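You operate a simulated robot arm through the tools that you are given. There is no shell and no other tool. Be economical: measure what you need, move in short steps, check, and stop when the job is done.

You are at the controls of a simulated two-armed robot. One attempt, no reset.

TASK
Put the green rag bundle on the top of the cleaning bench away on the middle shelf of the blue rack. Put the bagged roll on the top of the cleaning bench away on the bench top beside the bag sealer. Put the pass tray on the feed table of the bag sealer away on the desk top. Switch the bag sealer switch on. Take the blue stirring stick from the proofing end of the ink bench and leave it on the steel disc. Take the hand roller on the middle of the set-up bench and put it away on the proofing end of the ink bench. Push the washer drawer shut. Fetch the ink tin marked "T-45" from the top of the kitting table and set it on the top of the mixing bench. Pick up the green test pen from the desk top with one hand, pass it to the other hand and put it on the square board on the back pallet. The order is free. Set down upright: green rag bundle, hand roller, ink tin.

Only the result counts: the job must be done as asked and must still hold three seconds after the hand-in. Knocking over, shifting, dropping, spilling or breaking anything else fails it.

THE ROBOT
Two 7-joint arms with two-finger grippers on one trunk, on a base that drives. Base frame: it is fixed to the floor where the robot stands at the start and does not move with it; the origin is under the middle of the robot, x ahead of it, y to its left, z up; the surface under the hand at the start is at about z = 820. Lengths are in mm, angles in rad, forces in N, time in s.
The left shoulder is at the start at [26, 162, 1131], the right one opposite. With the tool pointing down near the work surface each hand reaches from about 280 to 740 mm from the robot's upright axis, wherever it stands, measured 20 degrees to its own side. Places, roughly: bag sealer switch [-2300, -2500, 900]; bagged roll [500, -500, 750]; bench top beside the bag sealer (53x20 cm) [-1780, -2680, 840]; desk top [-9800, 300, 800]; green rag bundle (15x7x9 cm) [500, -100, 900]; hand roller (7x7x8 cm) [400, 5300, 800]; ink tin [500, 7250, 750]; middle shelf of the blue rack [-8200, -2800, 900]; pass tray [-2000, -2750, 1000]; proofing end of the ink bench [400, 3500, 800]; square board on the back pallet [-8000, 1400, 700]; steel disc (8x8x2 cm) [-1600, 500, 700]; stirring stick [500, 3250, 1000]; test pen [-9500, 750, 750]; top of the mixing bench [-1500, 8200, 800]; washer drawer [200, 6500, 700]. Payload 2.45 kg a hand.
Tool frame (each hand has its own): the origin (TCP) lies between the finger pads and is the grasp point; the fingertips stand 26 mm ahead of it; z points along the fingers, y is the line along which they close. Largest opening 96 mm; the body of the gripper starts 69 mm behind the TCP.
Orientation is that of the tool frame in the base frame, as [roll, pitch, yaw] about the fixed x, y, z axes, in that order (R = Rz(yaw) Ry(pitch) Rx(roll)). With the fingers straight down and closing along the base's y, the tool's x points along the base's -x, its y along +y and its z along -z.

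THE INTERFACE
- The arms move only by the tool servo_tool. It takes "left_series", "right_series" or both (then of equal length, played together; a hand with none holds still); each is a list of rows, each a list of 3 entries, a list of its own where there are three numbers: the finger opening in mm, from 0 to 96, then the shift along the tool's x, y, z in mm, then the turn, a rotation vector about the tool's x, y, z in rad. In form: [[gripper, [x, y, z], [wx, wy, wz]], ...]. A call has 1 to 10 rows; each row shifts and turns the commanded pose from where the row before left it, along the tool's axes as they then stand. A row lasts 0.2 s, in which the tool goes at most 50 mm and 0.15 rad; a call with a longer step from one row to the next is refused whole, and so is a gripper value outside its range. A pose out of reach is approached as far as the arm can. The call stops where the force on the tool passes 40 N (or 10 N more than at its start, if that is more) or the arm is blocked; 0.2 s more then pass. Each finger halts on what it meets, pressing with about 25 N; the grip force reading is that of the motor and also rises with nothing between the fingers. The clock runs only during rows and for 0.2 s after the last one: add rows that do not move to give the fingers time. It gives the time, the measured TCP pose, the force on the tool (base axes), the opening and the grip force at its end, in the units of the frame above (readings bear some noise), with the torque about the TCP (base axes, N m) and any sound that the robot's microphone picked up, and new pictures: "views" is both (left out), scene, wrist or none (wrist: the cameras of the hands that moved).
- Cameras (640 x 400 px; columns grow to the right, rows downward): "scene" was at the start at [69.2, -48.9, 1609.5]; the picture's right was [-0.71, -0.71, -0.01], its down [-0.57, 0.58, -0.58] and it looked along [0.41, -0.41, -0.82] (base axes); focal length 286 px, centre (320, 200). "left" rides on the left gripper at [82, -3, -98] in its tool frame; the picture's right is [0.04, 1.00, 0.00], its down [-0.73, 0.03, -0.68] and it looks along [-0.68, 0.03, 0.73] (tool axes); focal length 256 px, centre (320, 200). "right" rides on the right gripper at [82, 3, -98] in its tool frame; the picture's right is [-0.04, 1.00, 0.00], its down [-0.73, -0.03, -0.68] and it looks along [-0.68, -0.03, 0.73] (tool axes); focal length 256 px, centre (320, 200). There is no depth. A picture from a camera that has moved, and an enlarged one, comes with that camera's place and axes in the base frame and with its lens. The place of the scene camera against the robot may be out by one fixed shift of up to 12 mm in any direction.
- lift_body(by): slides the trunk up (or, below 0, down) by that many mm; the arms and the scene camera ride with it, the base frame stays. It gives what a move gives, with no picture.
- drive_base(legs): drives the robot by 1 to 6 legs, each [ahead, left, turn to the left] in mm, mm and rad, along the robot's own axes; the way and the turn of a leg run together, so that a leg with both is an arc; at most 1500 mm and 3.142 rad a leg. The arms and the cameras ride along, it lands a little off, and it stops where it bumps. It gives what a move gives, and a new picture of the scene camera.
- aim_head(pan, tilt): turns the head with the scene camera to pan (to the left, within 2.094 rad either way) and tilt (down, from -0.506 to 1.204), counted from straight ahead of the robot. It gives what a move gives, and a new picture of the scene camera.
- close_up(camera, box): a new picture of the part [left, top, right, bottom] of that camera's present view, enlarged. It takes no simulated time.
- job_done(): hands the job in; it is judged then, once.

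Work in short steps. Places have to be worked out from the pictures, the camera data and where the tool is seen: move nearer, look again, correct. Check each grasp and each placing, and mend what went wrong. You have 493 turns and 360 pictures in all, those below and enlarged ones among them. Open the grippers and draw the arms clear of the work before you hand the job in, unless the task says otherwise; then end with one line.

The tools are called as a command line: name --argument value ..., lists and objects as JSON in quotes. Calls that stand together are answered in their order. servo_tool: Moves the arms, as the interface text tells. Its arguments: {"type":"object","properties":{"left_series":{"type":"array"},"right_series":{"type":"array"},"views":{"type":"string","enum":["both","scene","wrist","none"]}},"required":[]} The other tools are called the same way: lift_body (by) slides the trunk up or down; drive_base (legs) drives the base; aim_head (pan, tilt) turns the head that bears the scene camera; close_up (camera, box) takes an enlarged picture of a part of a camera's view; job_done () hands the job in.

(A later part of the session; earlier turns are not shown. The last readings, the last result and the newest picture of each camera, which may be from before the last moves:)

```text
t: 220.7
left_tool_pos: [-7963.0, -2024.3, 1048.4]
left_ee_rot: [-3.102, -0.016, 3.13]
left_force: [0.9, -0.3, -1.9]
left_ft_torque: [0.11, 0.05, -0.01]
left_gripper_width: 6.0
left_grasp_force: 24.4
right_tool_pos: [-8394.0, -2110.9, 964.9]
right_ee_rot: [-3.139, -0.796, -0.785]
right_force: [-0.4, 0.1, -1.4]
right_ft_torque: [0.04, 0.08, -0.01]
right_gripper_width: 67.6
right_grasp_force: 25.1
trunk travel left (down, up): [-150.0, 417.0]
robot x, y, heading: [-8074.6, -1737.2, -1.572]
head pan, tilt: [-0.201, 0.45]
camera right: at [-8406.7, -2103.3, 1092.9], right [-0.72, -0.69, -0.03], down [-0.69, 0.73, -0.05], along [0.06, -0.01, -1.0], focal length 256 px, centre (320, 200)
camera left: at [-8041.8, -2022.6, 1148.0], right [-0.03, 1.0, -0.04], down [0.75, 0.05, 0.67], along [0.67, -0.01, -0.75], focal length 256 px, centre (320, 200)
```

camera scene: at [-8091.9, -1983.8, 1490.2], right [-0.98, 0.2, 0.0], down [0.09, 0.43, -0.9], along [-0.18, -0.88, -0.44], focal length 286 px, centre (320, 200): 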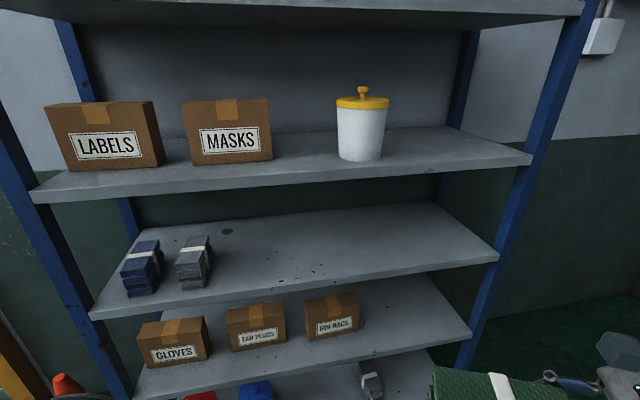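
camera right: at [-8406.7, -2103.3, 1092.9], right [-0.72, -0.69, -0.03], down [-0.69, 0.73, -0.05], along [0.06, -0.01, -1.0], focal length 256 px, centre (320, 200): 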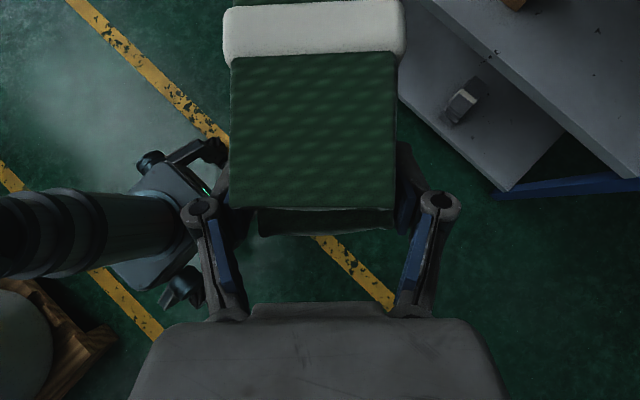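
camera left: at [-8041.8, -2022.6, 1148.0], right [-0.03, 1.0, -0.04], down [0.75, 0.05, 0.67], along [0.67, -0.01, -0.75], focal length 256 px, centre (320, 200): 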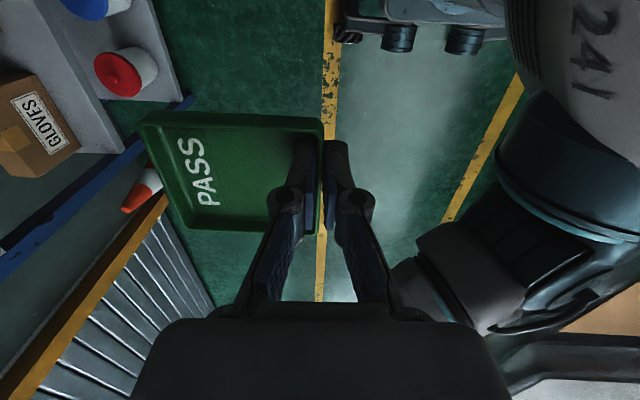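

The bundle is level. Drive ahead ~470 mm to put the hand at the shelf's front.

drive_base --legs '[[300, 0, 0], [160, 0, 0]]'

```text
t: 223.8
left_tool_pos: [-7967.1, -2486.0, 1046.9]
left_ee_rot: [-3.104, -0.015, 3.129]
left_force: [-0.4, 0.0, -1.9]
left_ft_torque: [0.15, 0.02, 0.02]
left_gripper_width: 5.9
left_grasp_force: 25.2
right_tool_pos: [-8398.2, -2571.8, 965.0]
right_ee_rot: [-3.136, -0.794, -0.789]
right_force: [-0.2, -0.3, -2.1]
right_ft_torque: [0.03, 0.07, 0.03]
right_gripper_width: 67.4
right_grasp_force: 24.5
trunk travel left (down, up): [-150.0, 417.0]
robot x, y, heading: [-8079.7, -2196.1, -1.578]
head pan, tilt: [-0.201, 0.45]
camera scene: at [-8096.8, -2444.1, 1490.1], right [-0.98, 0.21, 0.0], down [0.09, 0.43, -0.9], along [-0.18, -0.88, -0.44], focal length 286 px, centre (320, 200)
```

scene: 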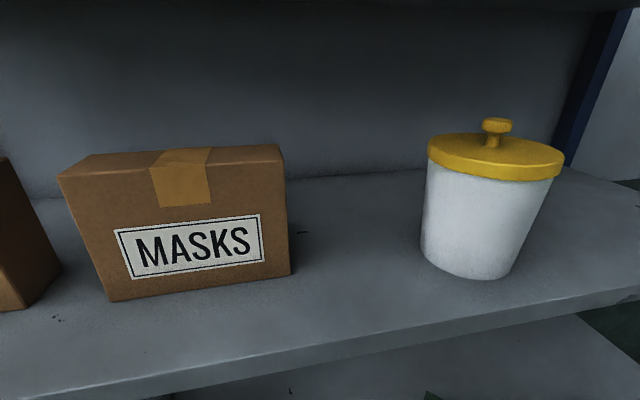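

Now slide the bundle into the shelf along its diagonal, halfway first, and check with both cameras.

servo_tool --right_series '[[40, [25, 14, 30], [0, 0, 0]], [40, [25, 14, 30], [0, 0, 0]], [40, [25, 14, 30], [0, 0, 0]], [40, [0, 0, 0], [0, 0, 0]]]' --views "wrist"

aim_head --pan -0.3 --tilt 1.1

```text
t: 224.8
left_tool_pos: [-7965.4, -2483.0, 1049.2]
left_ee_rot: [-3.097, -0.019, 3.13]
left_force: [-0.2, 0.5, -2.6]
left_ft_torque: [0.1, 0.04, -0.03]
left_gripper_width: 6.0
left_grasp_force: 24.8
right_tool_pos: [-8341.9, -2680.3, 958.3]
right_ee_rot: [3.14, -0.798, -0.785]
right_force: [-0.1, 0.7, -1.8]
right_ft_torque: [0.06, 0.06, 0.0]
right_gripper_width: 67.3
right_grasp_force: 24.3
trunk travel left (down, up): [-150.0, 417.0]
robot x, y, heading: [-8080.1, -2198.2, -1.579]
head pan, tilt: [-0.201, 0.45]
camera right: at [-8354.4, -2673.2, 1085.1], right [-0.73, -0.69, -0.03], down [-0.69, 0.73, -0.05], along [0.05, -0.02, -1.0], focal length 256 px, centre (320, 200)
```

right: 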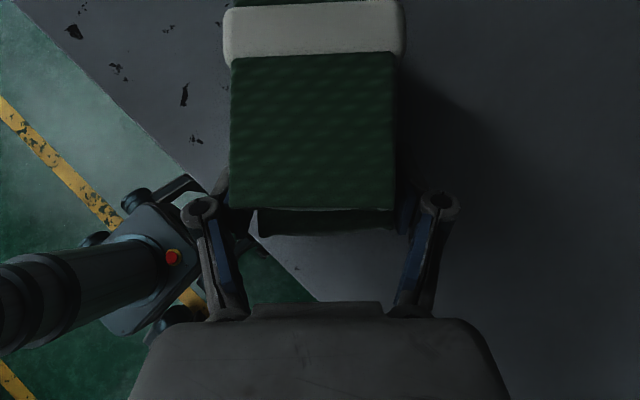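

```text
t: 225.8
left_tool_pos: [-7965.9, -2483.7, 1047.5]
left_ee_rot: [-3.1, -0.019, 3.13]
left_force: [-0.8, 0.0, -2.6]
left_ft_torque: [0.13, 0.03, 0.0]
left_gripper_width: 5.8
left_grasp_force: 25.0
right_tool_pos: [-8342.2, -2680.7, 956.3]
right_ee_rot: [-3.141, -0.797, -0.785]
right_force: [-0.3, -0.5, -2.0]
right_ft_torque: [0.04, 0.08, -0.05]
right_gripper_width: 67.4
right_grasp_force: 25.4
trunk travel left (down, up): [-150.0, 417.0]
robot x, y, heading: [-8076.4, -2197.6, -1.579]
head pan, tilt: [-0.3, 1.1]
camera scene: at [-8095.8, -2414.6, 1438.1], right [-0.95, 0.3, 0.0], down [0.27, 0.85, -0.45], along [-0.14, -0.43, -0.89], focal length 286 px, centre (320, 200)
```

scene: 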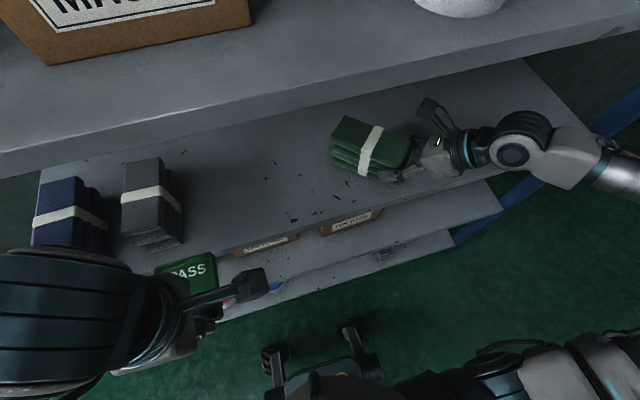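

Clear above the shelf. Move the rest of the way in, then lower.

servo_tool --right_series '[[40, [25, 12, 28], [0, 0, 0]], [40, [20, 10, 24], [0, 0, 0]], [40, [-6, 0, 6], [0, 0, 0]], [40, [-6, 0, 6], [0, 0, 0]], [40, [0, 0, 0], [0, 0, 0]], [40, [0, 0, 0], [0, 0, 0]]]' --views "both"

```text
t: 227.2
left_tool_pos: [-7965.1, -2480.9, 1048.6]
left_ee_rot: [-3.097, -0.017, 3.128]
left_force: [-0.1, 0.0, -2.4]
left_ft_torque: [0.12, 0.03, 0.02]
left_gripper_width: 5.6
left_grasp_force: 25.0
right_tool_pos: [-8309.3, -2743.3, 938.2]
right_ee_rot: [3.135, -0.8, -0.779]
right_force: [-2.7, 1.2, 29.2]
right_ft_torque: [-0.28, -0.3, -0.05]
right_gripper_width: 67.8
right_grasp_force: 24.6
trunk travel left (down, up): [-150.0, 417.0]
robot x, y, heading: [-8077.1, -2197.1, -1.581]
head pan, tilt: [-0.3, 1.1]
camera scene: at [-8094.2, -2409.5, 1439.1], right [-0.95, 0.3, 0.0], down [0.27, 0.85, -0.45], along [-0.14, -0.43, -0.89], focal length 286 px, centre (320, 200)
camera right: at [-8321.9, -2735.0, 1066.8], right [-0.73, -0.69, -0.02], down [-0.69, 0.73, -0.05], along [0.06, -0.02, -1.0], focal length 256 px, centre (320, 200)
```

scene: 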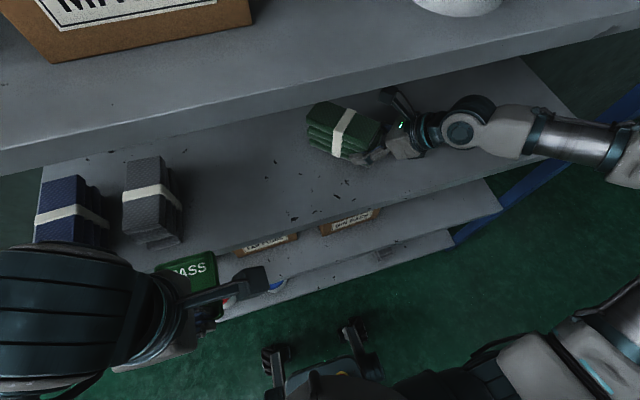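
right: 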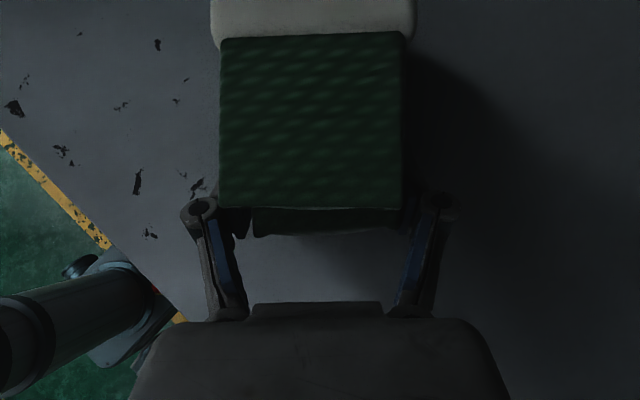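

The bundle touches the shelf (29 N). Open fully and withdraw along the finger axis.

servo_tool --right_series '[[75, [0, 0, 0], [0, 0, 0]], [90, [0, 0, 0], [0, 0, 0]], [96, [0, 0, 0], [0, 0, 0]], [96, [0, 0, 0], [0, 0, 0]]]' --views "wrist"

```text
t: 228.2
left_tool_pos: [-7965.8, -2482.0, 1049.9]
left_ee_rot: [-3.098, -0.016, 3.129]
left_force: [-0.5, 0.8, -3.3]
left_ft_torque: [0.11, 0.03, -0.01]
left_gripper_width: 6.3
left_grasp_force: 24.5
right_tool_pos: [-8310.3, -2744.1, 936.0]
right_ee_rot: [-3.141, -0.795, -0.785]
right_force: [0.0, 0.5, 0.5]
right_ft_torque: [0.02, 0.02, 0.0]
right_gripper_width: 96.0
right_grasp_force: 0.0
trunk travel left (down, up): [-150.0, 417.0]
robot x, y, heading: [-8074.7, -2198.7, -1.58]
head pan, tilt: [-0.3, 1.1]
camera right: at [-8322.5, -2736.7, 1064.1], right [-0.73, -0.69, -0.03], down [-0.69, 0.73, -0.05], along [0.05, -0.02, -1.0], focal length 256 px, centre (320, 200)
```

right: 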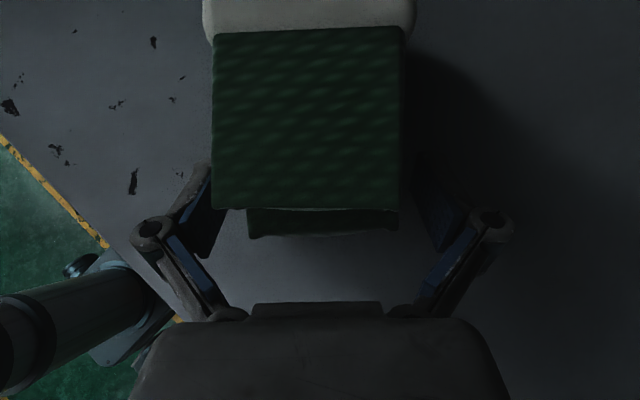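

Released. Withdraw horizontally along the bundle's axis, then out of the rack.

servo_tool --right_series '[[96, [-14, 0, -14], [0, 0, 0]], [96, [-20, 0, -20], [0, 0, 0]], [96, [-25, 0, -25], [0, 0, 0]], [96, [-16, -24, -16], [0, 0, 0]], [96, [-16, -24, -16], [0, 0, 0]], [96, [-16, -24, -16], [0, 0, 0]], [96, [-16, -24, -16], [0, 0, 0]], [96, [-16, -24, -16], [0, 0, 0]]]' --views "scene"

```text
t: 230.0
left_tool_pos: [-7965.4, -2481.9, 1048.6]
left_ee_rot: [-3.097, -0.018, 3.129]
left_force: [-0.8, 0.4, -2.4]
left_ft_torque: [0.13, 0.02, 0.0]
left_gripper_width: 6.1
left_grasp_force: 25.5
right_tool_pos: [-8383.6, -2536.5, 946.4]
right_ee_rot: [-3.139, -0.797, -0.788]
right_force: [-1.2, 0.3, -0.3]
right_ft_torque: [-0.03, 0.04, -0.01]
right_gripper_width: 96.0
right_grasp_force: 0.0
right hand out of reach, approached as far as the arm can: row 7, 8
trunk travel left (down, up): [-150.0, 417.0]
robot x, y, heading: [-8078.7, -2199.2, -1.574]
head pan, tilt: [-0.3, 1.1]
camera scene: at [-8096.1, -2411.8, 1438.5], right [-0.95, 0.3, 0.0], down [0.27, 0.85, -0.45], along [-0.14, -0.43, -0.89], focal length 286 px, centre (320, 200)
```

scene: 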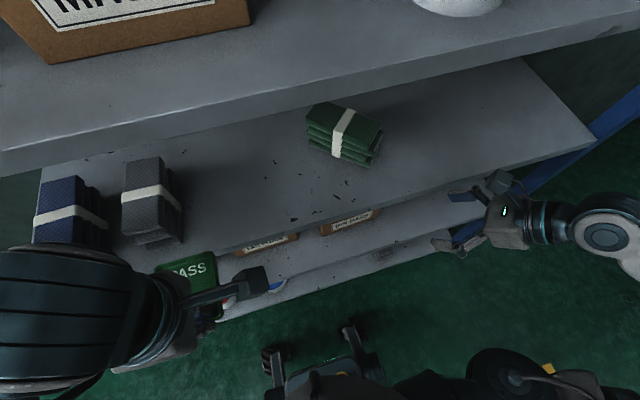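

The green bundle stands upright on the middle shelf. Back away and survey the area toward the desk.

drive_base --legs '[[-480, 0, 0], [0, 0, -0.8], [0, 0, -0.77]]'

aim_head --pan -0.6 --tilt 0.4

```text
t: 237.1
left_tool_pos: [-8359.8, -1813.2, 1048.9]
left_ee_rot: [-3.099, -0.018, 1.556]
left_force: [0.3, -0.2, -3.5]
left_ft_torque: [0.05, -0.11, 0.03]
left_gripper_width: 6.1
left_grasp_force: 25.4
right_tool_pos: [-8412.4, -1395.7, 946.9]
right_ee_rot: [-3.138, -0.794, -2.356]
right_force: [-0.4, 0.1, 0.4]
right_ft_torque: [-0.01, 0.0, 0.02]
right_gripper_width: 95.8
right_grasp_force: 0.0
trunk travel left (down, up): [-150.0, 417.0]
robot x, y, heading: [-8072.2, -1698.9, 3.127]
head pan, tilt: [-0.3, 1.1]
camera scene: at [-8285.3, -1678.1, 1438.2], right [0.3, 0.95, 0.0], down [0.85, -0.27, -0.45], along [-0.43, 0.14, -0.89], focal length 286 px, centre (320, 200)
```

scene: 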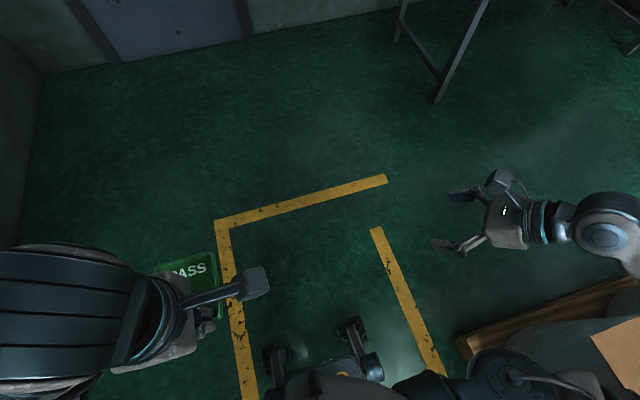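

```text
t: 238.1
left_tool_pos: [-8356.2, -1814.5, 1049.1]
left_ee_rot: [-3.096, -0.018, 1.554]
left_force: [0.5, 0.1, -3.0]
left_ft_torque: [0.04, -0.08, 0.0]
left_gripper_width: 5.7
left_grasp_force: 25.1
right_tool_pos: [-8409.8, -1397.2, 947.5]
right_ee_rot: [-3.141, -0.798, -2.355]
right_force: [1.2, 0.8, -0.1]
right_ft_torque: [0.01, 0.0, 0.02]
right_gripper_width: 95.7
right_grasp_force: 0.1
trunk travel left (down, up): [-150.0, 417.0]
robot x, y, heading: [-8073.6, -1700.0, 3.134]
head pan, tilt: [-0.6, 0.4]
camera scene: at [-8301.3, -1644.1, 1494.9], right [0.57, 0.82, 0.0], down [0.32, -0.22, -0.92], along [-0.75, 0.53, -0.39], focal length 286 px, centre (320, 200)
```

scene: 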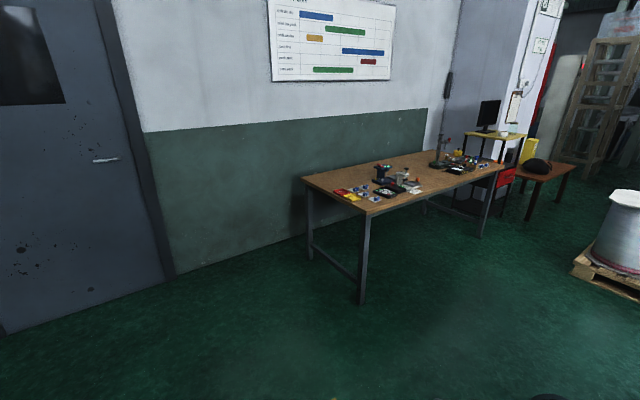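

The desk runs along x ≈ −9350…−10050, y ≈ −570…1150. I drive forward 680 and then right (+y) along it, keeping ~550 mm off.

drive_base --legs '[[680, 0, 0], [0, -1300, 0]]'

aim_head --pan -0.4 --tilt 0.5

```text
t: 247.9
left_tool_pos: [-8998.3, -506.7, 1049.5]
left_ee_rot: [-3.098, -0.019, 1.529]
left_force: [0.1, 0.5, -3.5]
left_ft_torque: [0.01, -0.13, 0.01]
left_gripper_width: 6.3
left_grasp_force: 25.1
right_tool_pos: [-9041.0, -87.4, 949.0]
right_ee_rot: [3.14, -0.796, -2.382]
right_force: [0.6, -0.2, 0.4]
right_ft_torque: [-0.01, 0.01, 0.01]
right_gripper_width: 95.8
right_grasp_force: 0.0
trunk travel left (down, up): [-150.0, 417.0]
robot x, y, heading: [-8715.2, -402.3, 3.102]
head pan, tilt: [-0.6, 0.4]
camera scene: at [-8938.6, -339.4, 1495.1], right [0.59, 0.8, 0.0], down [0.32, -0.23, -0.92], along [-0.74, 0.55, -0.39], focal length 286 px, centre (320, 200)
```

scene: 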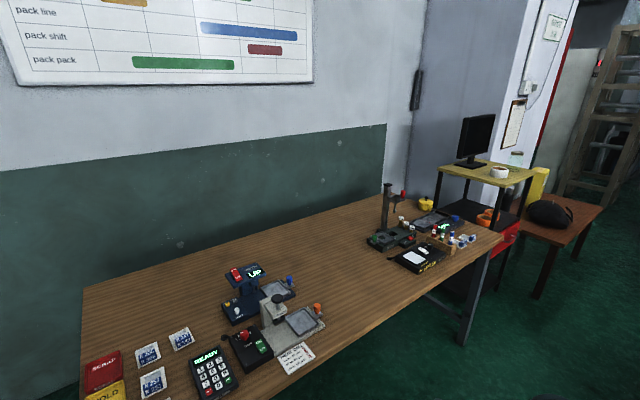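

```text
t: 248.7
left_tool_pos: [-8995.9, -505.8, 1050.2]
left_ee_rot: [-3.093, -0.018, 1.527]
left_force: [1.2, 0.9, -2.6]
left_ft_torque: [0.03, -0.11, -0.02]
left_gripper_width: 6.2
left_grasp_force: 25.4
right_tool_pos: [-9037.9, -88.1, 949.5]
right_ee_rot: [3.138, -0.797, -2.38]
right_force: [-0.1, 0.3, -0.9]
right_ft_torque: [-0.01, 0.01, -0.03]
right_gripper_width: 96.2
right_grasp_force: 0.0
trunk travel left (down, up): [-150.0, 417.0]
robot x, y, heading: [-8716.4, -399.0, 3.103]
head pan, tilt: [-0.4, 0.499]
camera scene: at [-8946.2, -354.6, 1485.9], right [0.42, 0.91, 0.0], down [0.44, -0.2, -0.88], along [-0.79, 0.37, -0.48], focal length 286 px, centre (320, 200)
```

scene: 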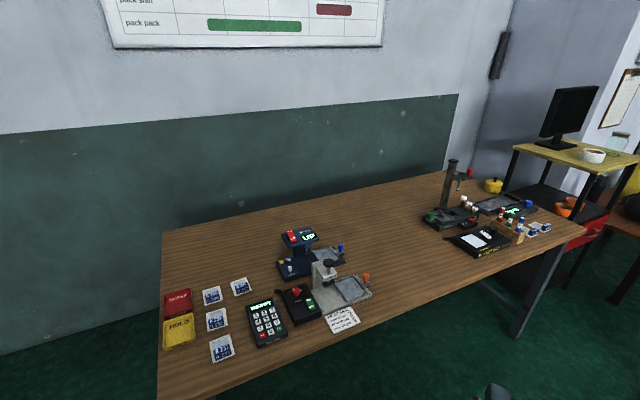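

The middle of the desk top is free for the tray. Zoom on the right end to find the green test pen.

close_up --camera "scene" --box '[400, 140, 600, 280]'

close_up --camera "scene" --box '[150, 200, 400, 370]'

```text
2.86 times, centred on (500, 210) of scene
camera zoom: at [-8946.2, -354.6, 1485.9], right [0.42, 0.91, 0.0], down [0.44, -0.2, -0.88], along [-0.79, 0.37, -0.48], focal length 818 px, centre (-194, 171)
```

zoom: 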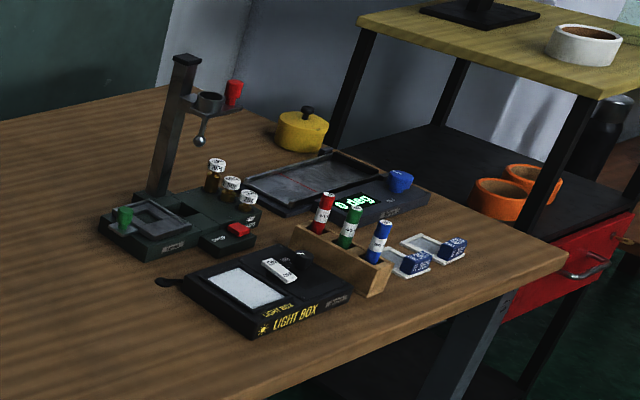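

```text
2.35 times, centred on (275, 285) of scene
camera zoom: at [-8946.2, -354.6, 1485.9], right [0.42, 0.91, 0.0], down [0.44, -0.2, -0.88], along [-0.79, 0.37, -0.48], focal length 673 px, centre (426, 0)
```

zoom: 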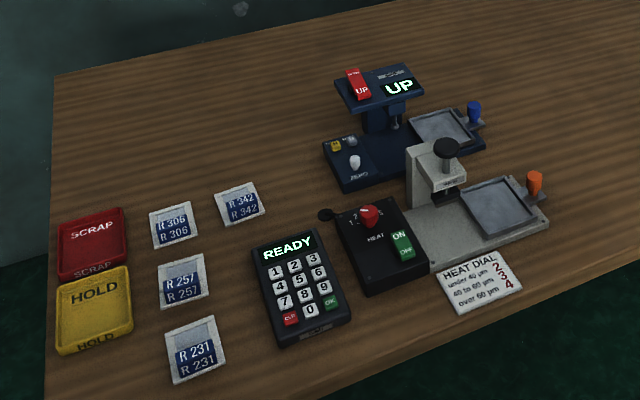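

Pens stand in a wooden block; green is the middle one near [−9516,783]. First the tray: raise the right hand, drive right and ahead so the left hand faces the desk's free middle.

servo_tool --right_series '[[96, [24, 0, -24], [0, 0, 0]], [96, [24, 0, -24], [0, 0, 0]], [96, [24, 0, -24], [0, 0, 0]], [96, [24, 0, -24], [0, 0, 0]]]' --views "none"

drive_base --legs '[[0, -740, 0.04], [250, 0, 0]]'

aim_head --pan 0.0 --tilt 0.85

```text
t: 249.7
left_tool_pos: [-8996.4, -506.9, 1051.2]
left_ee_rot: [-3.093, -0.017, 1.528]
left_force: [-0.3, -0.4, -2.8]
left_ft_torque: [0.04, -0.1, 0.07]
left_gripper_width: 5.5
left_grasp_force: 25.0
right_tool_pos: [-9037.8, -88.2, 1083.5]
right_ee_rot: [3.14, -0.798, -2.382]
right_force: [0.2, -0.5, -0.8]
right_ft_torque: [0.0, 0.01, 0.01]
right_gripper_width: 95.9
right_grasp_force: 0.1
trunk travel left (down, up): [-150.0, 417.0]
robot x, y, heading: [-8711.5, -401.5, 3.1]
head pan, tilt: [-0.4, 0.499]
```

```text
t: 255.1
left_tool_pos: [-9225.6, 228.1, 1048.8]
left_ee_rot: [-3.095, -0.018, 1.552]
left_force: [-0.5, 1.2, -1.6]
left_ft_torque: [0.03, -0.14, 0.02]
left_gripper_width: 6.2
left_grasp_force: 25.2
right_tool_pos: [-9278.2, 646.5, 1086.1]
right_ee_rot: [3.137, -0.797, -2.353]
right_force: [0.0, -0.2, 0.2]
right_ft_torque: [0.0, 0.03, -0.02]
right_gripper_width: 96.2
right_grasp_force: 0.1
trunk travel left (down, up): [-150.0, 417.0]
robot x, y, heading: [-8946.6, 343.9, 3.132]
head pan, tilt: [-0.4, 0.499]
camera scene: at [-9181.1, 381.4, 1486.0], right [0.4, 0.92, 0.0], down [0.44, -0.19, -0.88], along [-0.8, 0.35, -0.48], focal length 286 px, centre (320, 200)
```

scene: 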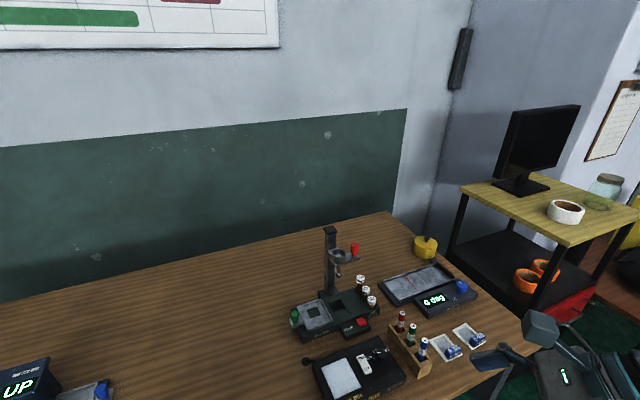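

```text
t: 256.0
left_tool_pos: [-9224.0, 227.9, 1050.0]
left_ee_rot: [-3.091, -0.02, 1.553]
left_force: [0.4, -0.2, -2.5]
left_ft_torque: [0.01, -0.13, -0.02]
left_gripper_width: 5.9
left_grasp_force: 25.2
right_tool_pos: [-9275.7, 646.6, 1085.2]
right_ee_rot: [3.135, -0.797, -2.352]
right_force: [0.3, 0.2, 0.2]
right_ft_torque: [0.03, 0.03, -0.01]
right_gripper_width: 95.9
right_grasp_force: 0.1
trunk travel left (down, up): [-150.0, 417.0]
robot x, y, heading: [-8943.7, 341.4, 3.134]
head pan, tilt: [0.0, 0.85]
camera scene: at [-9175.1, 347.5, 1456.1], right [0.01, 1.0, 0.0], down [0.75, -0.01, -0.66], along [-0.66, 0.01, -0.75], focal length 286 px, centre (320, 200)
```

scene: 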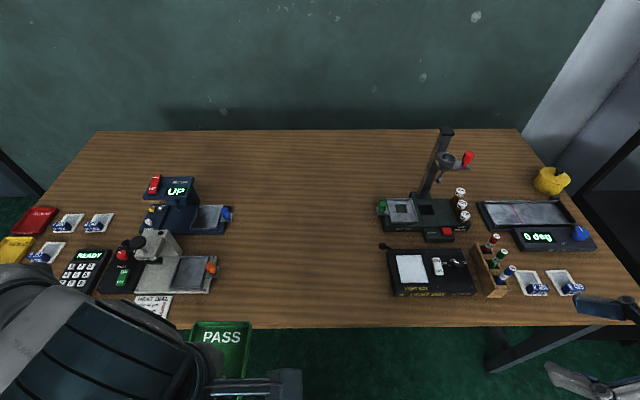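

The free area is around [−9540,290]. Move the tray over it and start lowering.

servo_tool --left_series '[[0, [9, -44, 0], [0, 0, 0]], [0, [9, -44, 0], [0, 0, 0]], [0, [9, -44, 0], [0, 0, 0]], [0, [10, -44, 10], [0, 0, 0]], [0, [10, -44, 15], [0, 0, 0]], [0, [10, -44, 15], [0, 0, 0]], [0, [0, 0, 35], [0, 0, 0]], [0, [0, 0, 35], [0, 0, 0]], [0, [0, 0, 35], [-0.04, 0, 0]], [0, [0, 0, 0], [0, 0, 0]]]' --views "both"

```text
t: 258.2
left_tool_pos: [-9491.6, 292.1, 918.4]
left_ee_rot: [-3.132, -0.017, 1.555]
left_force: [0.8, 0.8, -3.1]
left_ft_torque: [0.07, -0.1, -0.01]
left_gripper_width: 5.8
left_grasp_force: 24.4
right_tool_pos: [-9276.2, 647.9, 1086.0]
right_ee_rot: [3.135, -0.8, -2.351]
right_force: [0.7, 0.2, 0.0]
right_ft_torque: [0.03, 0.02, -0.01]
right_gripper_width: 96.0
right_grasp_force: 0.2
trunk travel left (down, up): [-150.0, 417.0]
robot x, y, heading: [-8947.6, 344.3, 3.126]
head pan, tilt: [0.0, 0.85]
camera scene: at [-9176.0, 349.3, 1455.9], right [0.01, 1.0, 0.0], down [0.75, -0.01, -0.66], along [-0.66, 0.01, -0.75], focal length 286 px, centre (320, 200)
camera left: at [-9492.7, 372.6, 1019.4], right [1.0, 0.02, -0.01], down [0.02, -0.75, 0.67], along [0.01, -0.67, -0.75], focal length 256 px, centre (320, 200)
```

scene: 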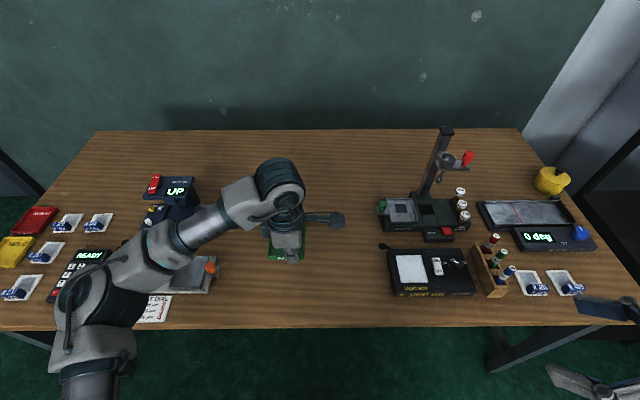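
left: 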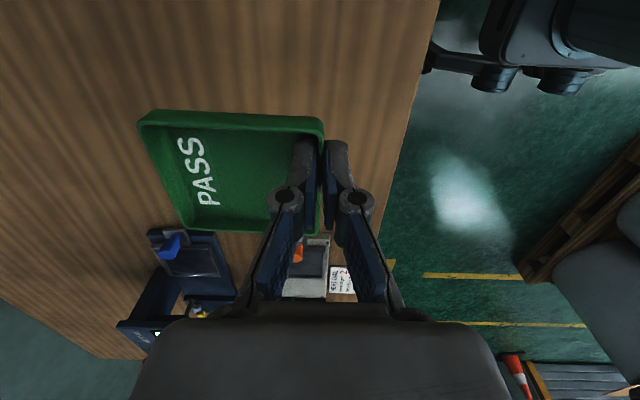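

All clear. Lower 60 mm, then creep until the tray touches.

servo_tool --left_series '[[0, [0, 0, 25], [0, 0, 0]], [0, [0, 0, 20], [0, 0, 0]], [0, [0, 0, 10], [0, 0, 0]], [0, [0, 0, 6], [0, 0, 0]], [0, [0, 0, 6], [0, 0, 0]], [0, [0, 0, 5], [0, 0, 0]], [0, [0, 0, 5], [0, 0, 0]], [0, [0, 0, 4], [0, 0, 0]], [0, [0, 0, 4], [0, 0, 0]], [0, [0, 0, 4], [0, 0, 0]]]' --views "none"

```text
t: 260.4
left_tool_pos: [-9495.2, 294.8, 831.0]
left_ee_rot: [-3.133, -0.02, 1.556]
left_force: [-0.1, 0.7, -2.1]
left_ft_torque: [0.01, -0.08, 0.02]
left_gripper_width: 6.1
left_grasp_force: 25.3
right_tool_pos: [-9275.8, 647.1, 1084.9]
right_ee_rot: [3.137, -0.797, -2.354]
right_force: [0.2, 0.6, 0.4]
right_ft_torque: [-0.01, 0.01, -0.05]
right_gripper_width: 95.8
right_grasp_force: 0.1
trunk travel left (down, up): [-150.0, 417.0]
robot x, y, heading: [-8946.5, 344.0, 3.136]
head pan, tilt: [0.0, 0.85]
```

Not yet touching. Keep creeping.

servo_tool --left_series '[[0, [0, 0, 4], [0, 0, 0]], [0, [0, 0, 4], [0, 0, 0]], [0, [0, 0, 4], [0, 0, 0]], [0, [0, 0, 4], [0, 0, 0]], [0, [0, 0, 4], [0, 0, 0]], [0, [0, 0, 4], [0, 0, 0]], [0, [0, 0, 0], [0, 0, 0]]]' --views "wrist"

```text
t: 262.0
left_tool_pos: [-9495.8, 295.5, 808.1]
left_ee_rot: [-3.131, -0.021, 1.553]
left_force: [0.9, 0.8, -1.3]
left_ft_torque: [0.05, -0.08, 0.01]
left_gripper_width: 6.0
left_grasp_force: 25.0
right_tool_pos: [-9276.8, 646.9, 1085.2]
right_ee_rot: [3.136, -0.798, -2.352]
right_force: [0.3, 0.0, 0.1]
right_ft_torque: [0.02, -0.02, -0.02]
right_gripper_width: 95.8
right_grasp_force: 0.0
trunk travel left (down, up): [-150.0, 417.0]
robot x, y, heading: [-8947.2, 343.0, 3.132]
head pan, tilt: [0.0, 0.85]
camera left: at [-9495.5, 375.4, 907.1], right [1.0, 0.02, -0.01], down [0.02, -0.75, 0.67], along [0.01, -0.67, -0.75], focal length 256 px, centre (320, 200)
```

left: 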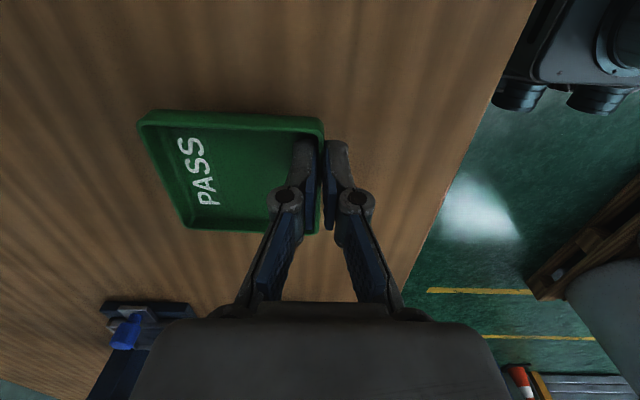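

Desk is lower than assumed. Continue creeping.

servo_tool --left_series '[[0, [0, 0, 5], [0, 0, 0]], [0, [0, 0, 5], [0, 0, 0]], [0, [0, 0, 5], [0, 0, 0]], [0, [0, 0, 5], [0, 0, 0]], [0, [0, 0, 5], [0, 0, 0]], [0, [0, 0, 5], [0, 0, 0]], [0, [0, 0, 5], [0, 0, 0]], [0, [0, 0, 0], [0, 0, 0]]]' --views "both"

```text
t: 263.4
left_tool_pos: [-9494.4, 296.0, 789.1]
left_ee_rot: [-3.117, -0.024, 1.553]
left_force: [7.9, -3.1, 19.0]
left_ft_torque: [-0.67, -0.14, 0.23]
left_gripper_width: 6.2
left_grasp_force: 25.2
right_tool_pos: [-9273.0, 645.5, 1086.7]
right_ee_rot: [3.131, -0.798, -2.349]
right_force: [1.2, 1.4, -0.7]
right_ft_torque: [-0.02, 0.03, -0.01]
right_gripper_width: 95.8
right_grasp_force: 0.0
trunk travel left (down, up): [-150.0, 417.0]
robot x, y, heading: [-8945.6, 344.3, 3.131]
head pan, tilt: [0.0, 0.85]
stopped in row 6 (left hand): the force on the tool passed its limit at 45 N (the readings are from after the stop); the commanded pose is now the measured one
camera scene: at [-9173.3, 348.9, 1456.4], right [0.01, 1.0, 0.0], down [0.75, -0.01, -0.66], along [-0.66, 0.01, -0.75], focal length 286 px, centre (320, 200)
camera left: at [-9493.7, 375.3, 890.1], right [1.0, 0.02, -0.02], down [0.03, -0.75, 0.66], along [0.0, -0.66, -0.75], focal length 256 px, centre (320, 200)
```

scene: 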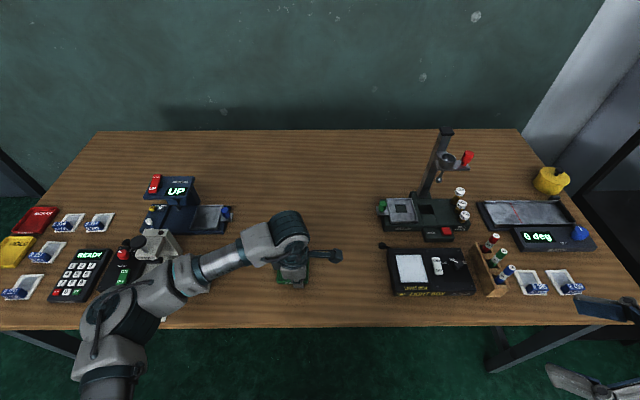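
left: 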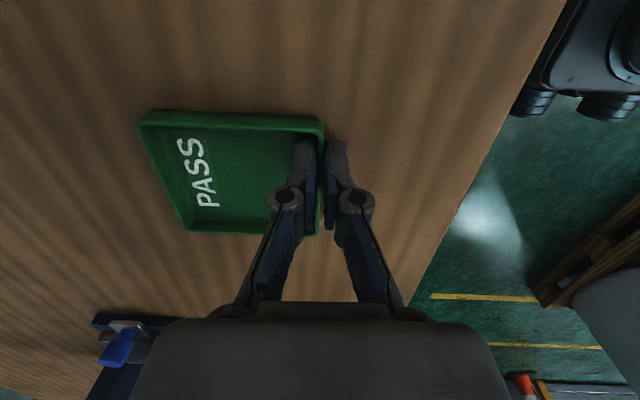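

Contact: the desk is at z ≈ 758. Release and lift straight up.

servo_tool --left_series '[[10, [0, 0, -2], [0, 0, 0]], [20, [0, 0, 0], [0, 0, 0]], [30, [0, 0, 0], [0, 0, 0]], [30, [0, 0, -15], [0, 0, 0]], [30, [0, 0, -30], [0, 0, 0]], [30, [0, 0, -40], [0, 0, 0]], [30, [0, 0, -40], [0, 0, 0]], [30, [0, 0, -40], [0, 0, 0]], [30, [0, 0, -40], [0, 0, 0]]]' --views "wrist"

```text
t: 265.4
left_tool_pos: [-9493.8, 289.3, 995.6]
left_ee_rot: [-3.121, -0.024, 1.555]
left_force: [0.1, -0.4, -0.1]
left_ft_torque: [0.02, 0.02, 0.02]
left_gripper_width: 30.1
left_grasp_force: 0.1
right_tool_pos: [-9274.6, 645.9, 1087.0]
right_ee_rot: [3.133, -0.801, -2.351]
right_force: [0.3, 0.1, 0.0]
right_ft_torque: [0.01, -0.01, -0.04]
right_gripper_width: 96.1
right_grasp_force: 0.1
trunk travel left (down, up): [-150.0, 417.0]
robot x, y, heading: [-8947.2, 347.3, 3.132]
head pan, tilt: [0.0, 0.85]
camera left: at [-9491.8, 368.9, 1095.1], right [1.0, 0.02, -0.02], down [0.03, -0.75, 0.66], along [0.0, -0.66, -0.75], focal length 256 px, centre (320, 200)
```

left: 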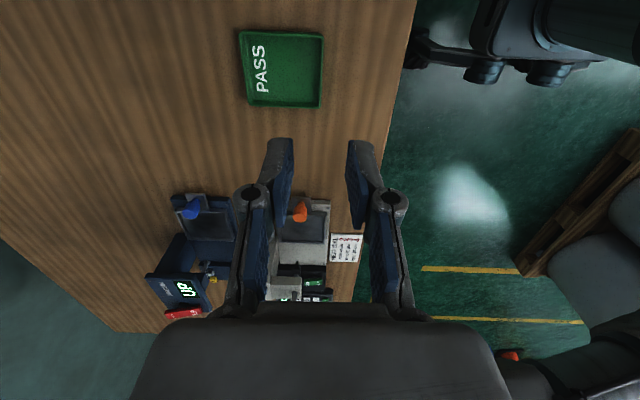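

The PASS tray sits on the desk. Next the pen: retract the left hand, shift right so the pen block faces the right hand, and bring the right hand back to pointing straight down.

servo_tool --left_series '[[30, [0, 44, -8], [0, 0, 0]], [30, [0, 44, -8], [0, 0, 0]], [30, [0, 44, -8], [0, 0, 0]], [30, [0, 44, -8], [0, 0, 0]], [30, [0, 30, -8], [0, 0, 0]], [30, [0, 0, 0], [0, 0, 0]], [30, [0, 0, 0], [0, 0, 0]], [30, [0, 0, 0], [0, 0, 0]]]' --right_series '[[96, [0, 0, 0], [0, -0.134, 0]], [96, [0, 0, 0], [0, -0.134, 0]], [96, [0, 0, 0], [0, -0.134, 0]], [96, [0, 0, 0], [0, -0.134, 0]], [96, [0, 0, 0], [0, -0.134, 0]], [96, [0, 0, 0], [0, -0.13, 0]], [96, [0, 0, 0], [0, 0, -0.14]], [96, [0, 0, 0], [0, 0, -0.14]]]' --views "none"

servo_tool --right_series '[[60, [0, 0, 0], [0, 0, -0.145]], [60, [0, 0, 0], [0, 0, -0.145]], [60, [0, 0, 0], [0, 0, -0.145]], [60, [0, 0, 0], [0, 0, -0.145]], [60, [0, 0, 0], [0, 0, -0.145]], [60, [0, 0, 0], [0, 0, -0.145]], [60, [0, 0, 0], [0, 0, -0.145]], [60, [0, 0, 0], [0, 0, -0.145]], [60, [0, 0, 0], [0, 0, -0.145]], [60, [0, 0, 0], [0, 0, -0.145]]]' --views "none"

drive_base --legs '[[0, -240, 0.01], [40, 0, 0]]'

```text
t: 267.1
left_tool_pos: [-9284.3, 288.9, 1027.5]
left_ee_rot: [-3.121, -0.021, 1.554]
left_force: [-0.5, -0.2, -0.4]
left_ft_torque: [-0.01, 0.01, 0.0]
left_gripper_width: 29.7
left_grasp_force: 0.1
right_tool_pos: [-9274.3, 648.1, 1085.6]
right_ee_rot: [3.138, 0.001, -2.076]
right_force: [-0.3, -0.7, -0.1]
right_ft_torque: [0.0, -0.04, 0.01]
right_gripper_width: 96.3
right_grasp_force: 0.1
trunk travel left (down, up): [-150.0, 417.0]
robot x, y, heading: [-8945.6, 345.9, 3.135]
head pan, tilt: [0.0, 0.85]
```

```text
t: 269.4
left_tool_pos: [-9285.0, 287.5, 1028.7]
left_ee_rot: [-3.12, -0.026, 1.557]
left_force: [-0.5, -0.5, 0.1]
left_ft_torque: [0.01, 0.01, 0.01]
left_gripper_width: 30.0
left_grasp_force: 0.0
right_tool_pos: [-9274.7, 647.2, 1085.4]
right_ee_rot: [-3.141, 0.005, -0.622]
right_force: [-0.2, -0.6, -0.4]
right_ft_torque: [0.01, 0.03, 0.0]
right_gripper_width: 60.0
right_grasp_force: 0.2
trunk travel left (down, up): [-150.0, 417.0]
robot x, y, heading: [-8947.8, 340.4, 3.132]
head pan, tilt: [0.0, 0.85]
```

```text
t: 271.6
left_tool_pos: [-9322.8, 542.9, 1027.9]
left_ee_rot: [-3.12, -0.012, 1.564]
left_force: [0.0, 1.4, 0.4]
left_ft_torque: [-0.03, -0.02, 0.03]
left_gripper_width: 30.1
left_grasp_force: 0.0
right_tool_pos: [-9316.7, 904.5, 1082.3]
right_ee_rot: [3.133, -0.001, -0.618]
right_force: [0.0, 0.8, -0.7]
right_ft_torque: [-0.03, -0.03, 0.02]
right_gripper_width: 60.0
right_grasp_force: 0.0
trunk travel left (down, up): [-150.0, 417.0]
robot x, y, heading: [-8981.4, 591.7, -3.136]
head pan, tilt: [0.0, 0.85]
camera scene: at [-9213.5, 610.6, 1456.2], right [0.0, 1.0, -0.01], down [0.75, -0.01, -0.66], along [-0.66, -0.01, -0.75], focal length 286 px, centre (320, 200)
```

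scene: 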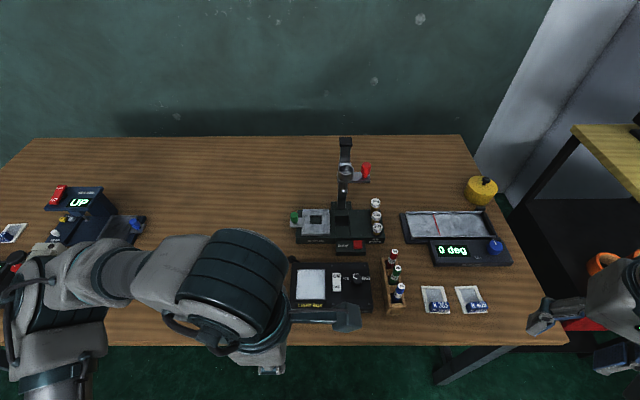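

close_up --camera "scene" --box '[340, 220, 460, 330]'

```text
3.64 times, centred on (400, 275) of scene
camera zoom: at [-9213.5, 610.6, 1456.2], right [0.0, 1.0, -0.01], down [0.75, -0.01, -0.66], along [-0.66, -0.01, -0.75], focal length 1041 px, centre (29, -73)
```

zoom: 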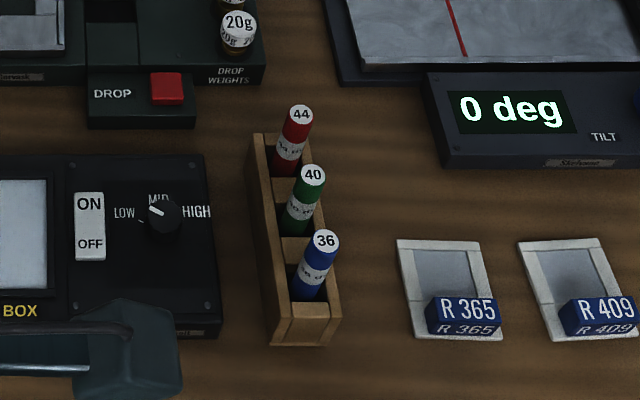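

The pens stand upright in an open box along x at y ≈ 780; green "40" is about [−9529,780], ~18 mm thick, 42 mm from its neighbors. Turn the right hand to close along y and bring it above.

servo_tool --right_series '[[60, [0, 0, 0], [0, 0, -0.124]], [60, [0, 0, 0], [0, 0, -0.124]], [60, [0, 0, 0], [0, 0, -0.124]], [60, [0, 0, 0], [0, 0, -0.124]], [50, [0, 0, 0], [0, 0, -0.124]], [50, [-42, 25, 0], [0, 0, 0]], [50, [-42, 25, 0], [0, 0, 0]], [50, [-42, 25, 0], [0, 0, 0]], [50, [-42, 25, 0], [0, 0, 0]], [50, [-42, 24, 0], [0, 0, 0]]]' --views "wrist"

```text
t: 273.8
left_tool_pos: [-9320.9, 531.2, 1027.4]
left_ee_rot: [-3.118, -0.026, 1.565]
left_force: [0.2, 0.0, -0.1]
left_ft_torque: [0.04, 0.01, 0.04]
left_gripper_width: 30.0
left_grasp_force: 0.1
right_tool_pos: [-9508.8, 778.2, 1083.3]
right_ee_rot: [-3.132, 0.002, 0.001]
right_force: [0.2, -1.0, -0.7]
right_ft_torque: [0.05, 0.0, 0.04]
right_gripper_width: 49.9
right_grasp_force: 0.0
right hand out of reach, approached as far as the arm can: row 10
trunk travel left (down, up): [-150.0, 417.0]
robot x, y, heading: [-8985.6, 591.4, -3.144]
head pan, tilt: [0.0, 0.85]
camera right: at [-9427.9, 774.0, 1181.3], right [-0.04, -1.0, -0.01], down [-0.73, 0.02, 0.68], along [-0.68, 0.03, -0.73], focal length 256 px, centre (320, 200)
```

right: 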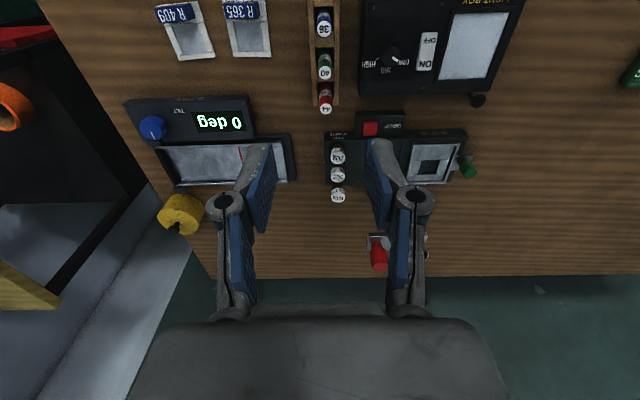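

Pen tops visible; green at about [−9524,773]. Lower to z ≈ 950 and recheck.

servo_tool --right_series '[[50, [-3, 1, 26], [0, 0, 0]], [50, [-3, 1, 26], [0, 0, 0]], [50, [-3, 1, 26], [0, 0, 0]], [50, [-3, 1, 26], [0, 0, 0]], [50, [-3, 0, 26], [0, 0, 0]], [50, [0, 0, 0], [0, 0, 0]], [50, [0, 0, 0], [0, 0, 0]]]' --views "wrist"

```text
t: 275.4
left_tool_pos: [-9319.1, 532.8, 1028.3]
left_ee_rot: [-3.116, -0.023, 1.566]
left_force: [0.3, -0.1, 0.1]
left_ft_torque: [0.03, -0.02, 0.0]
left_gripper_width: 30.0
left_grasp_force: 0.1
right_tool_pos: [-9522.6, 778.2, 952.6]
right_ee_rot: [-3.137, 0.009, 0.003]
right_force: [0.0, -0.4, -0.9]
right_ft_torque: [0.0, -0.01, 0.0]
right_gripper_width: 50.0
right_grasp_force: 0.0
trunk travel left (down, up): [-150.0, 417.0]
robot x, y, heading: [-8985.1, 595.9, -3.139]
head pan, tilt: [0.0, 0.85]
camera right: at [-9441.5, 773.9, 1051.5], right [-0.04, -1.0, 0.0], down [-0.73, 0.02, 0.68], along [-0.68, 0.03, -0.73], focal length 256 px, centre (320, 200)
```

right: 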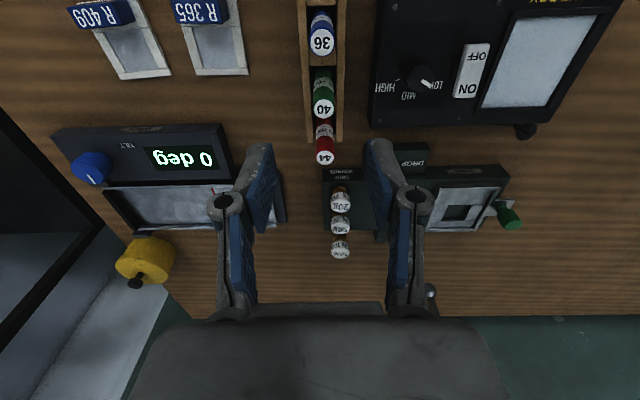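

Green pen top at ≈[−9521,776,862]. Narrow the opening to 40 and descend so the tips reach z ≈ 838.

servo_tool --right_series '[[40, [1, 2, 25], [0, 0, 0]], [40, [0, 0, 25], [0, 0, 0]], [40, [0, 0, 20], [0, 0, 0]], [40, [0, 0, 15], [0, 0, 0]], [40, [0, 0, 4], [0, 0, 0]], [40, [0, 0, 0], [0, 0, 0]]]' --views "wrist"

```text
t: 276.8
left_tool_pos: [-9319.7, 533.7, 1029.6]
left_ee_rot: [-3.119, -0.022, 1.565]
left_force: [0.0, 0.5, 0.5]
left_ft_torque: [0.01, -0.01, -0.04]
left_gripper_width: 29.8
left_grasp_force: 0.1
right_tool_pos: [-9523.3, 776.8, 863.6]
right_ee_rot: [-3.137, 0.005, 0.004]
right_force: [0.4, 0.1, -0.7]
right_ft_torque: [-0.01, -0.03, -0.01]
right_gripper_width: 40.0
right_grasp_force: 0.1
trunk travel left (down, up): [-150.0, 417.0]
robot x, y, heading: [-8982.1, 593.0, -3.136]
head pan, tilt: [0.0, 0.85]
camera right: at [-9441.5, 773.5, 962.2], right [-0.04, -1.0, 0.0], down [-0.73, 0.02, 0.68], along [-0.68, 0.03, -0.73], focal length 256 px, centre (320, 200)
```

right: 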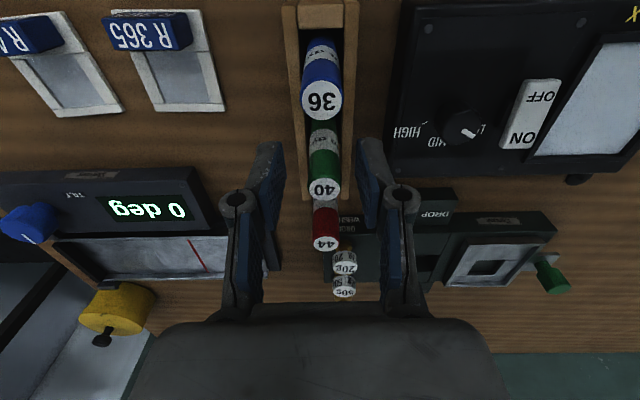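

The green pen top is exactly between the pads. Lower 8 mm more and close.

servo_tool --right_series '[[40, [0, 0, 4], [0, 0, 0]], [40, [0, 0, 4], [0, 0, 0]], [25, [0, 0, 0], [0, 0, 0]], [10, [0, 0, 0], [0, 0, 0]], [0, [0, 0, 0], [0, 0, 0]], [0, [0, 0, 0], [0, 0, 0]]]' --views "none"

servo_tool --right_series '[[0, [0, 0, -5], [0, 0, 0]], [0, [0, 0, -10], [0, 0, 0]], [0, [0, 0, -20], [0, 0, 0]], [0, [0, 0, -30], [0, 0, 0]], [0, [0, 0, -30], [0, 0, 0]], [0, [0, 0, -30], [0, 0, 0]], [0, [0, 0, -30], [0, 0, 0]]]' --views "both"

```text
t: 278.2
left_tool_pos: [-9319.4, 533.7, 1029.6]
left_ee_rot: [-3.116, -0.022, 1.567]
left_force: [-0.1, -0.4, 0.0]
left_ft_torque: [0.01, -0.02, 0.02]
left_gripper_width: 30.2
left_grasp_force: 0.1
right_tool_pos: [-9521.7, 776.3, 857.6]
right_ee_rot: [-3.138, 0.007, 0.004]
right_force: [-0.3, -0.2, 0.0]
right_ft_torque: [0.0, 0.02, 0.03]
right_gripper_width: 14.9
right_grasp_force: 25.0
trunk travel left (down, up): [-150.0, 417.0]
robot x, y, heading: [-8985.2, 596.7, -3.136]
head pan, tilt: [0.0, 0.85]
```

```text
t: 279.8
left_tool_pos: [-9319.6, 532.8, 1028.4]
left_ee_rot: [-3.116, -0.025, 1.567]
left_force: [0.4, 0.4, 0.1]
left_ft_torque: [0.01, 0.0, 0.0]
left_gripper_width: 29.9
left_grasp_force: 0.0
right_tool_pos: [-9520.5, 775.6, 1012.1]
right_ee_rot: [-3.137, 0.005, 0.004]
right_force: [-0.4, 0.0, 0.3]
right_ft_torque: [0.03, -0.01, -0.03]
right_gripper_width: 14.5
right_grasp_force: 24.7
trunk travel left (down, up): [-150.0, 417.0]
robot x, y, heading: [-8983.2, 593.9, -3.141]
head pan, tilt: [0.0, 0.85]
camera scene: at [-9216.2, 595.1, 1455.6], right [0.0, 1.0, 0.0], down [0.75, 0.0, -0.66], along [-0.66, 0.0, -0.75], focal length 286 px, centre (320, 200)
camera right: at [-9439.7, 772.1, 1110.2], right [-0.04, -1.0, 0.0], down [-0.73, 0.02, 0.68], along [-0.68, 0.03, -0.73], focal length 256 px, centre (320, 200)
```

scene: 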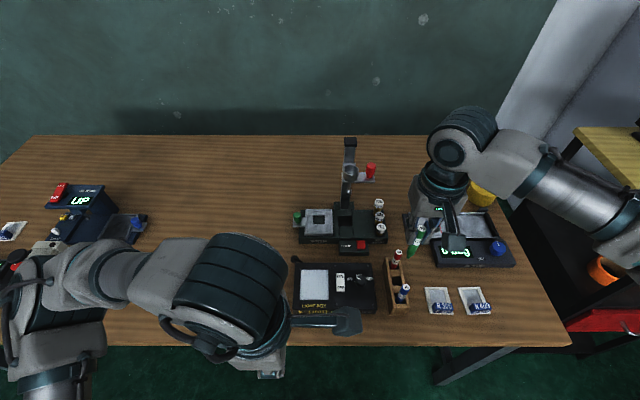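
right: 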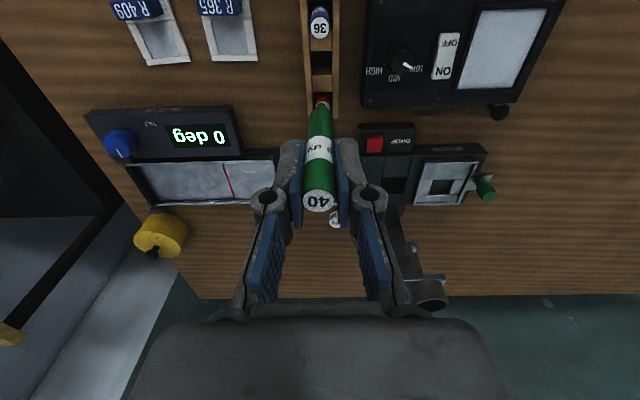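

The pen is held. Back off from the desk for a free-space handover.

drive_base --legs '[[-330, 0, 0]]'

```text
t: 282.0
left_tool_pos: [-8993.8, 533.5, 1028.2]
left_ee_rot: [-3.118, -0.024, 1.569]
left_force: [-0.9, -1.7, 0.8]
left_ft_torque: [0.01, 0.04, 0.02]
left_gripper_width: 30.0
left_grasp_force: 0.0
right_tool_pos: [-9196.3, 774.4, 1011.5]
right_ee_rot: [-3.138, 0.007, 0.008]
right_force: [-0.2, -0.6, -0.2]
right_ft_torque: [-0.01, 0.01, 0.03]
right_gripper_width: 14.9
right_grasp_force: 25.0
trunk travel left (down, up): [-150.0, 417.0]
robot x, y, heading: [-8658.8, 593.7, -3.134]
head pan, tilt: [0.0, 0.85]
camera scene: at [-8891.0, 595.7, 1455.5], right [0.0, 1.0, 0.0], down [0.75, 0.0, -0.66], along [-0.66, 0.0, -0.75], focal length 286 px, centre (320, 200)
```

scene: 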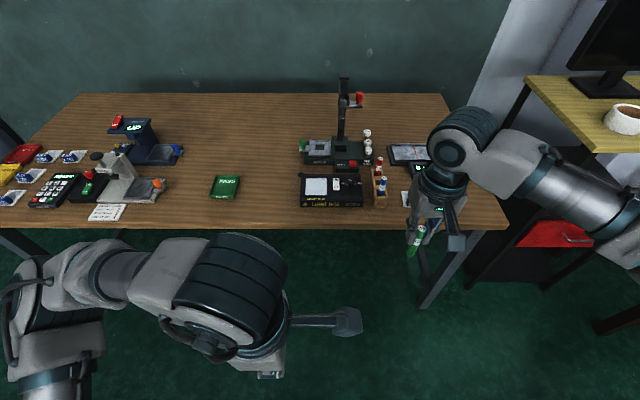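

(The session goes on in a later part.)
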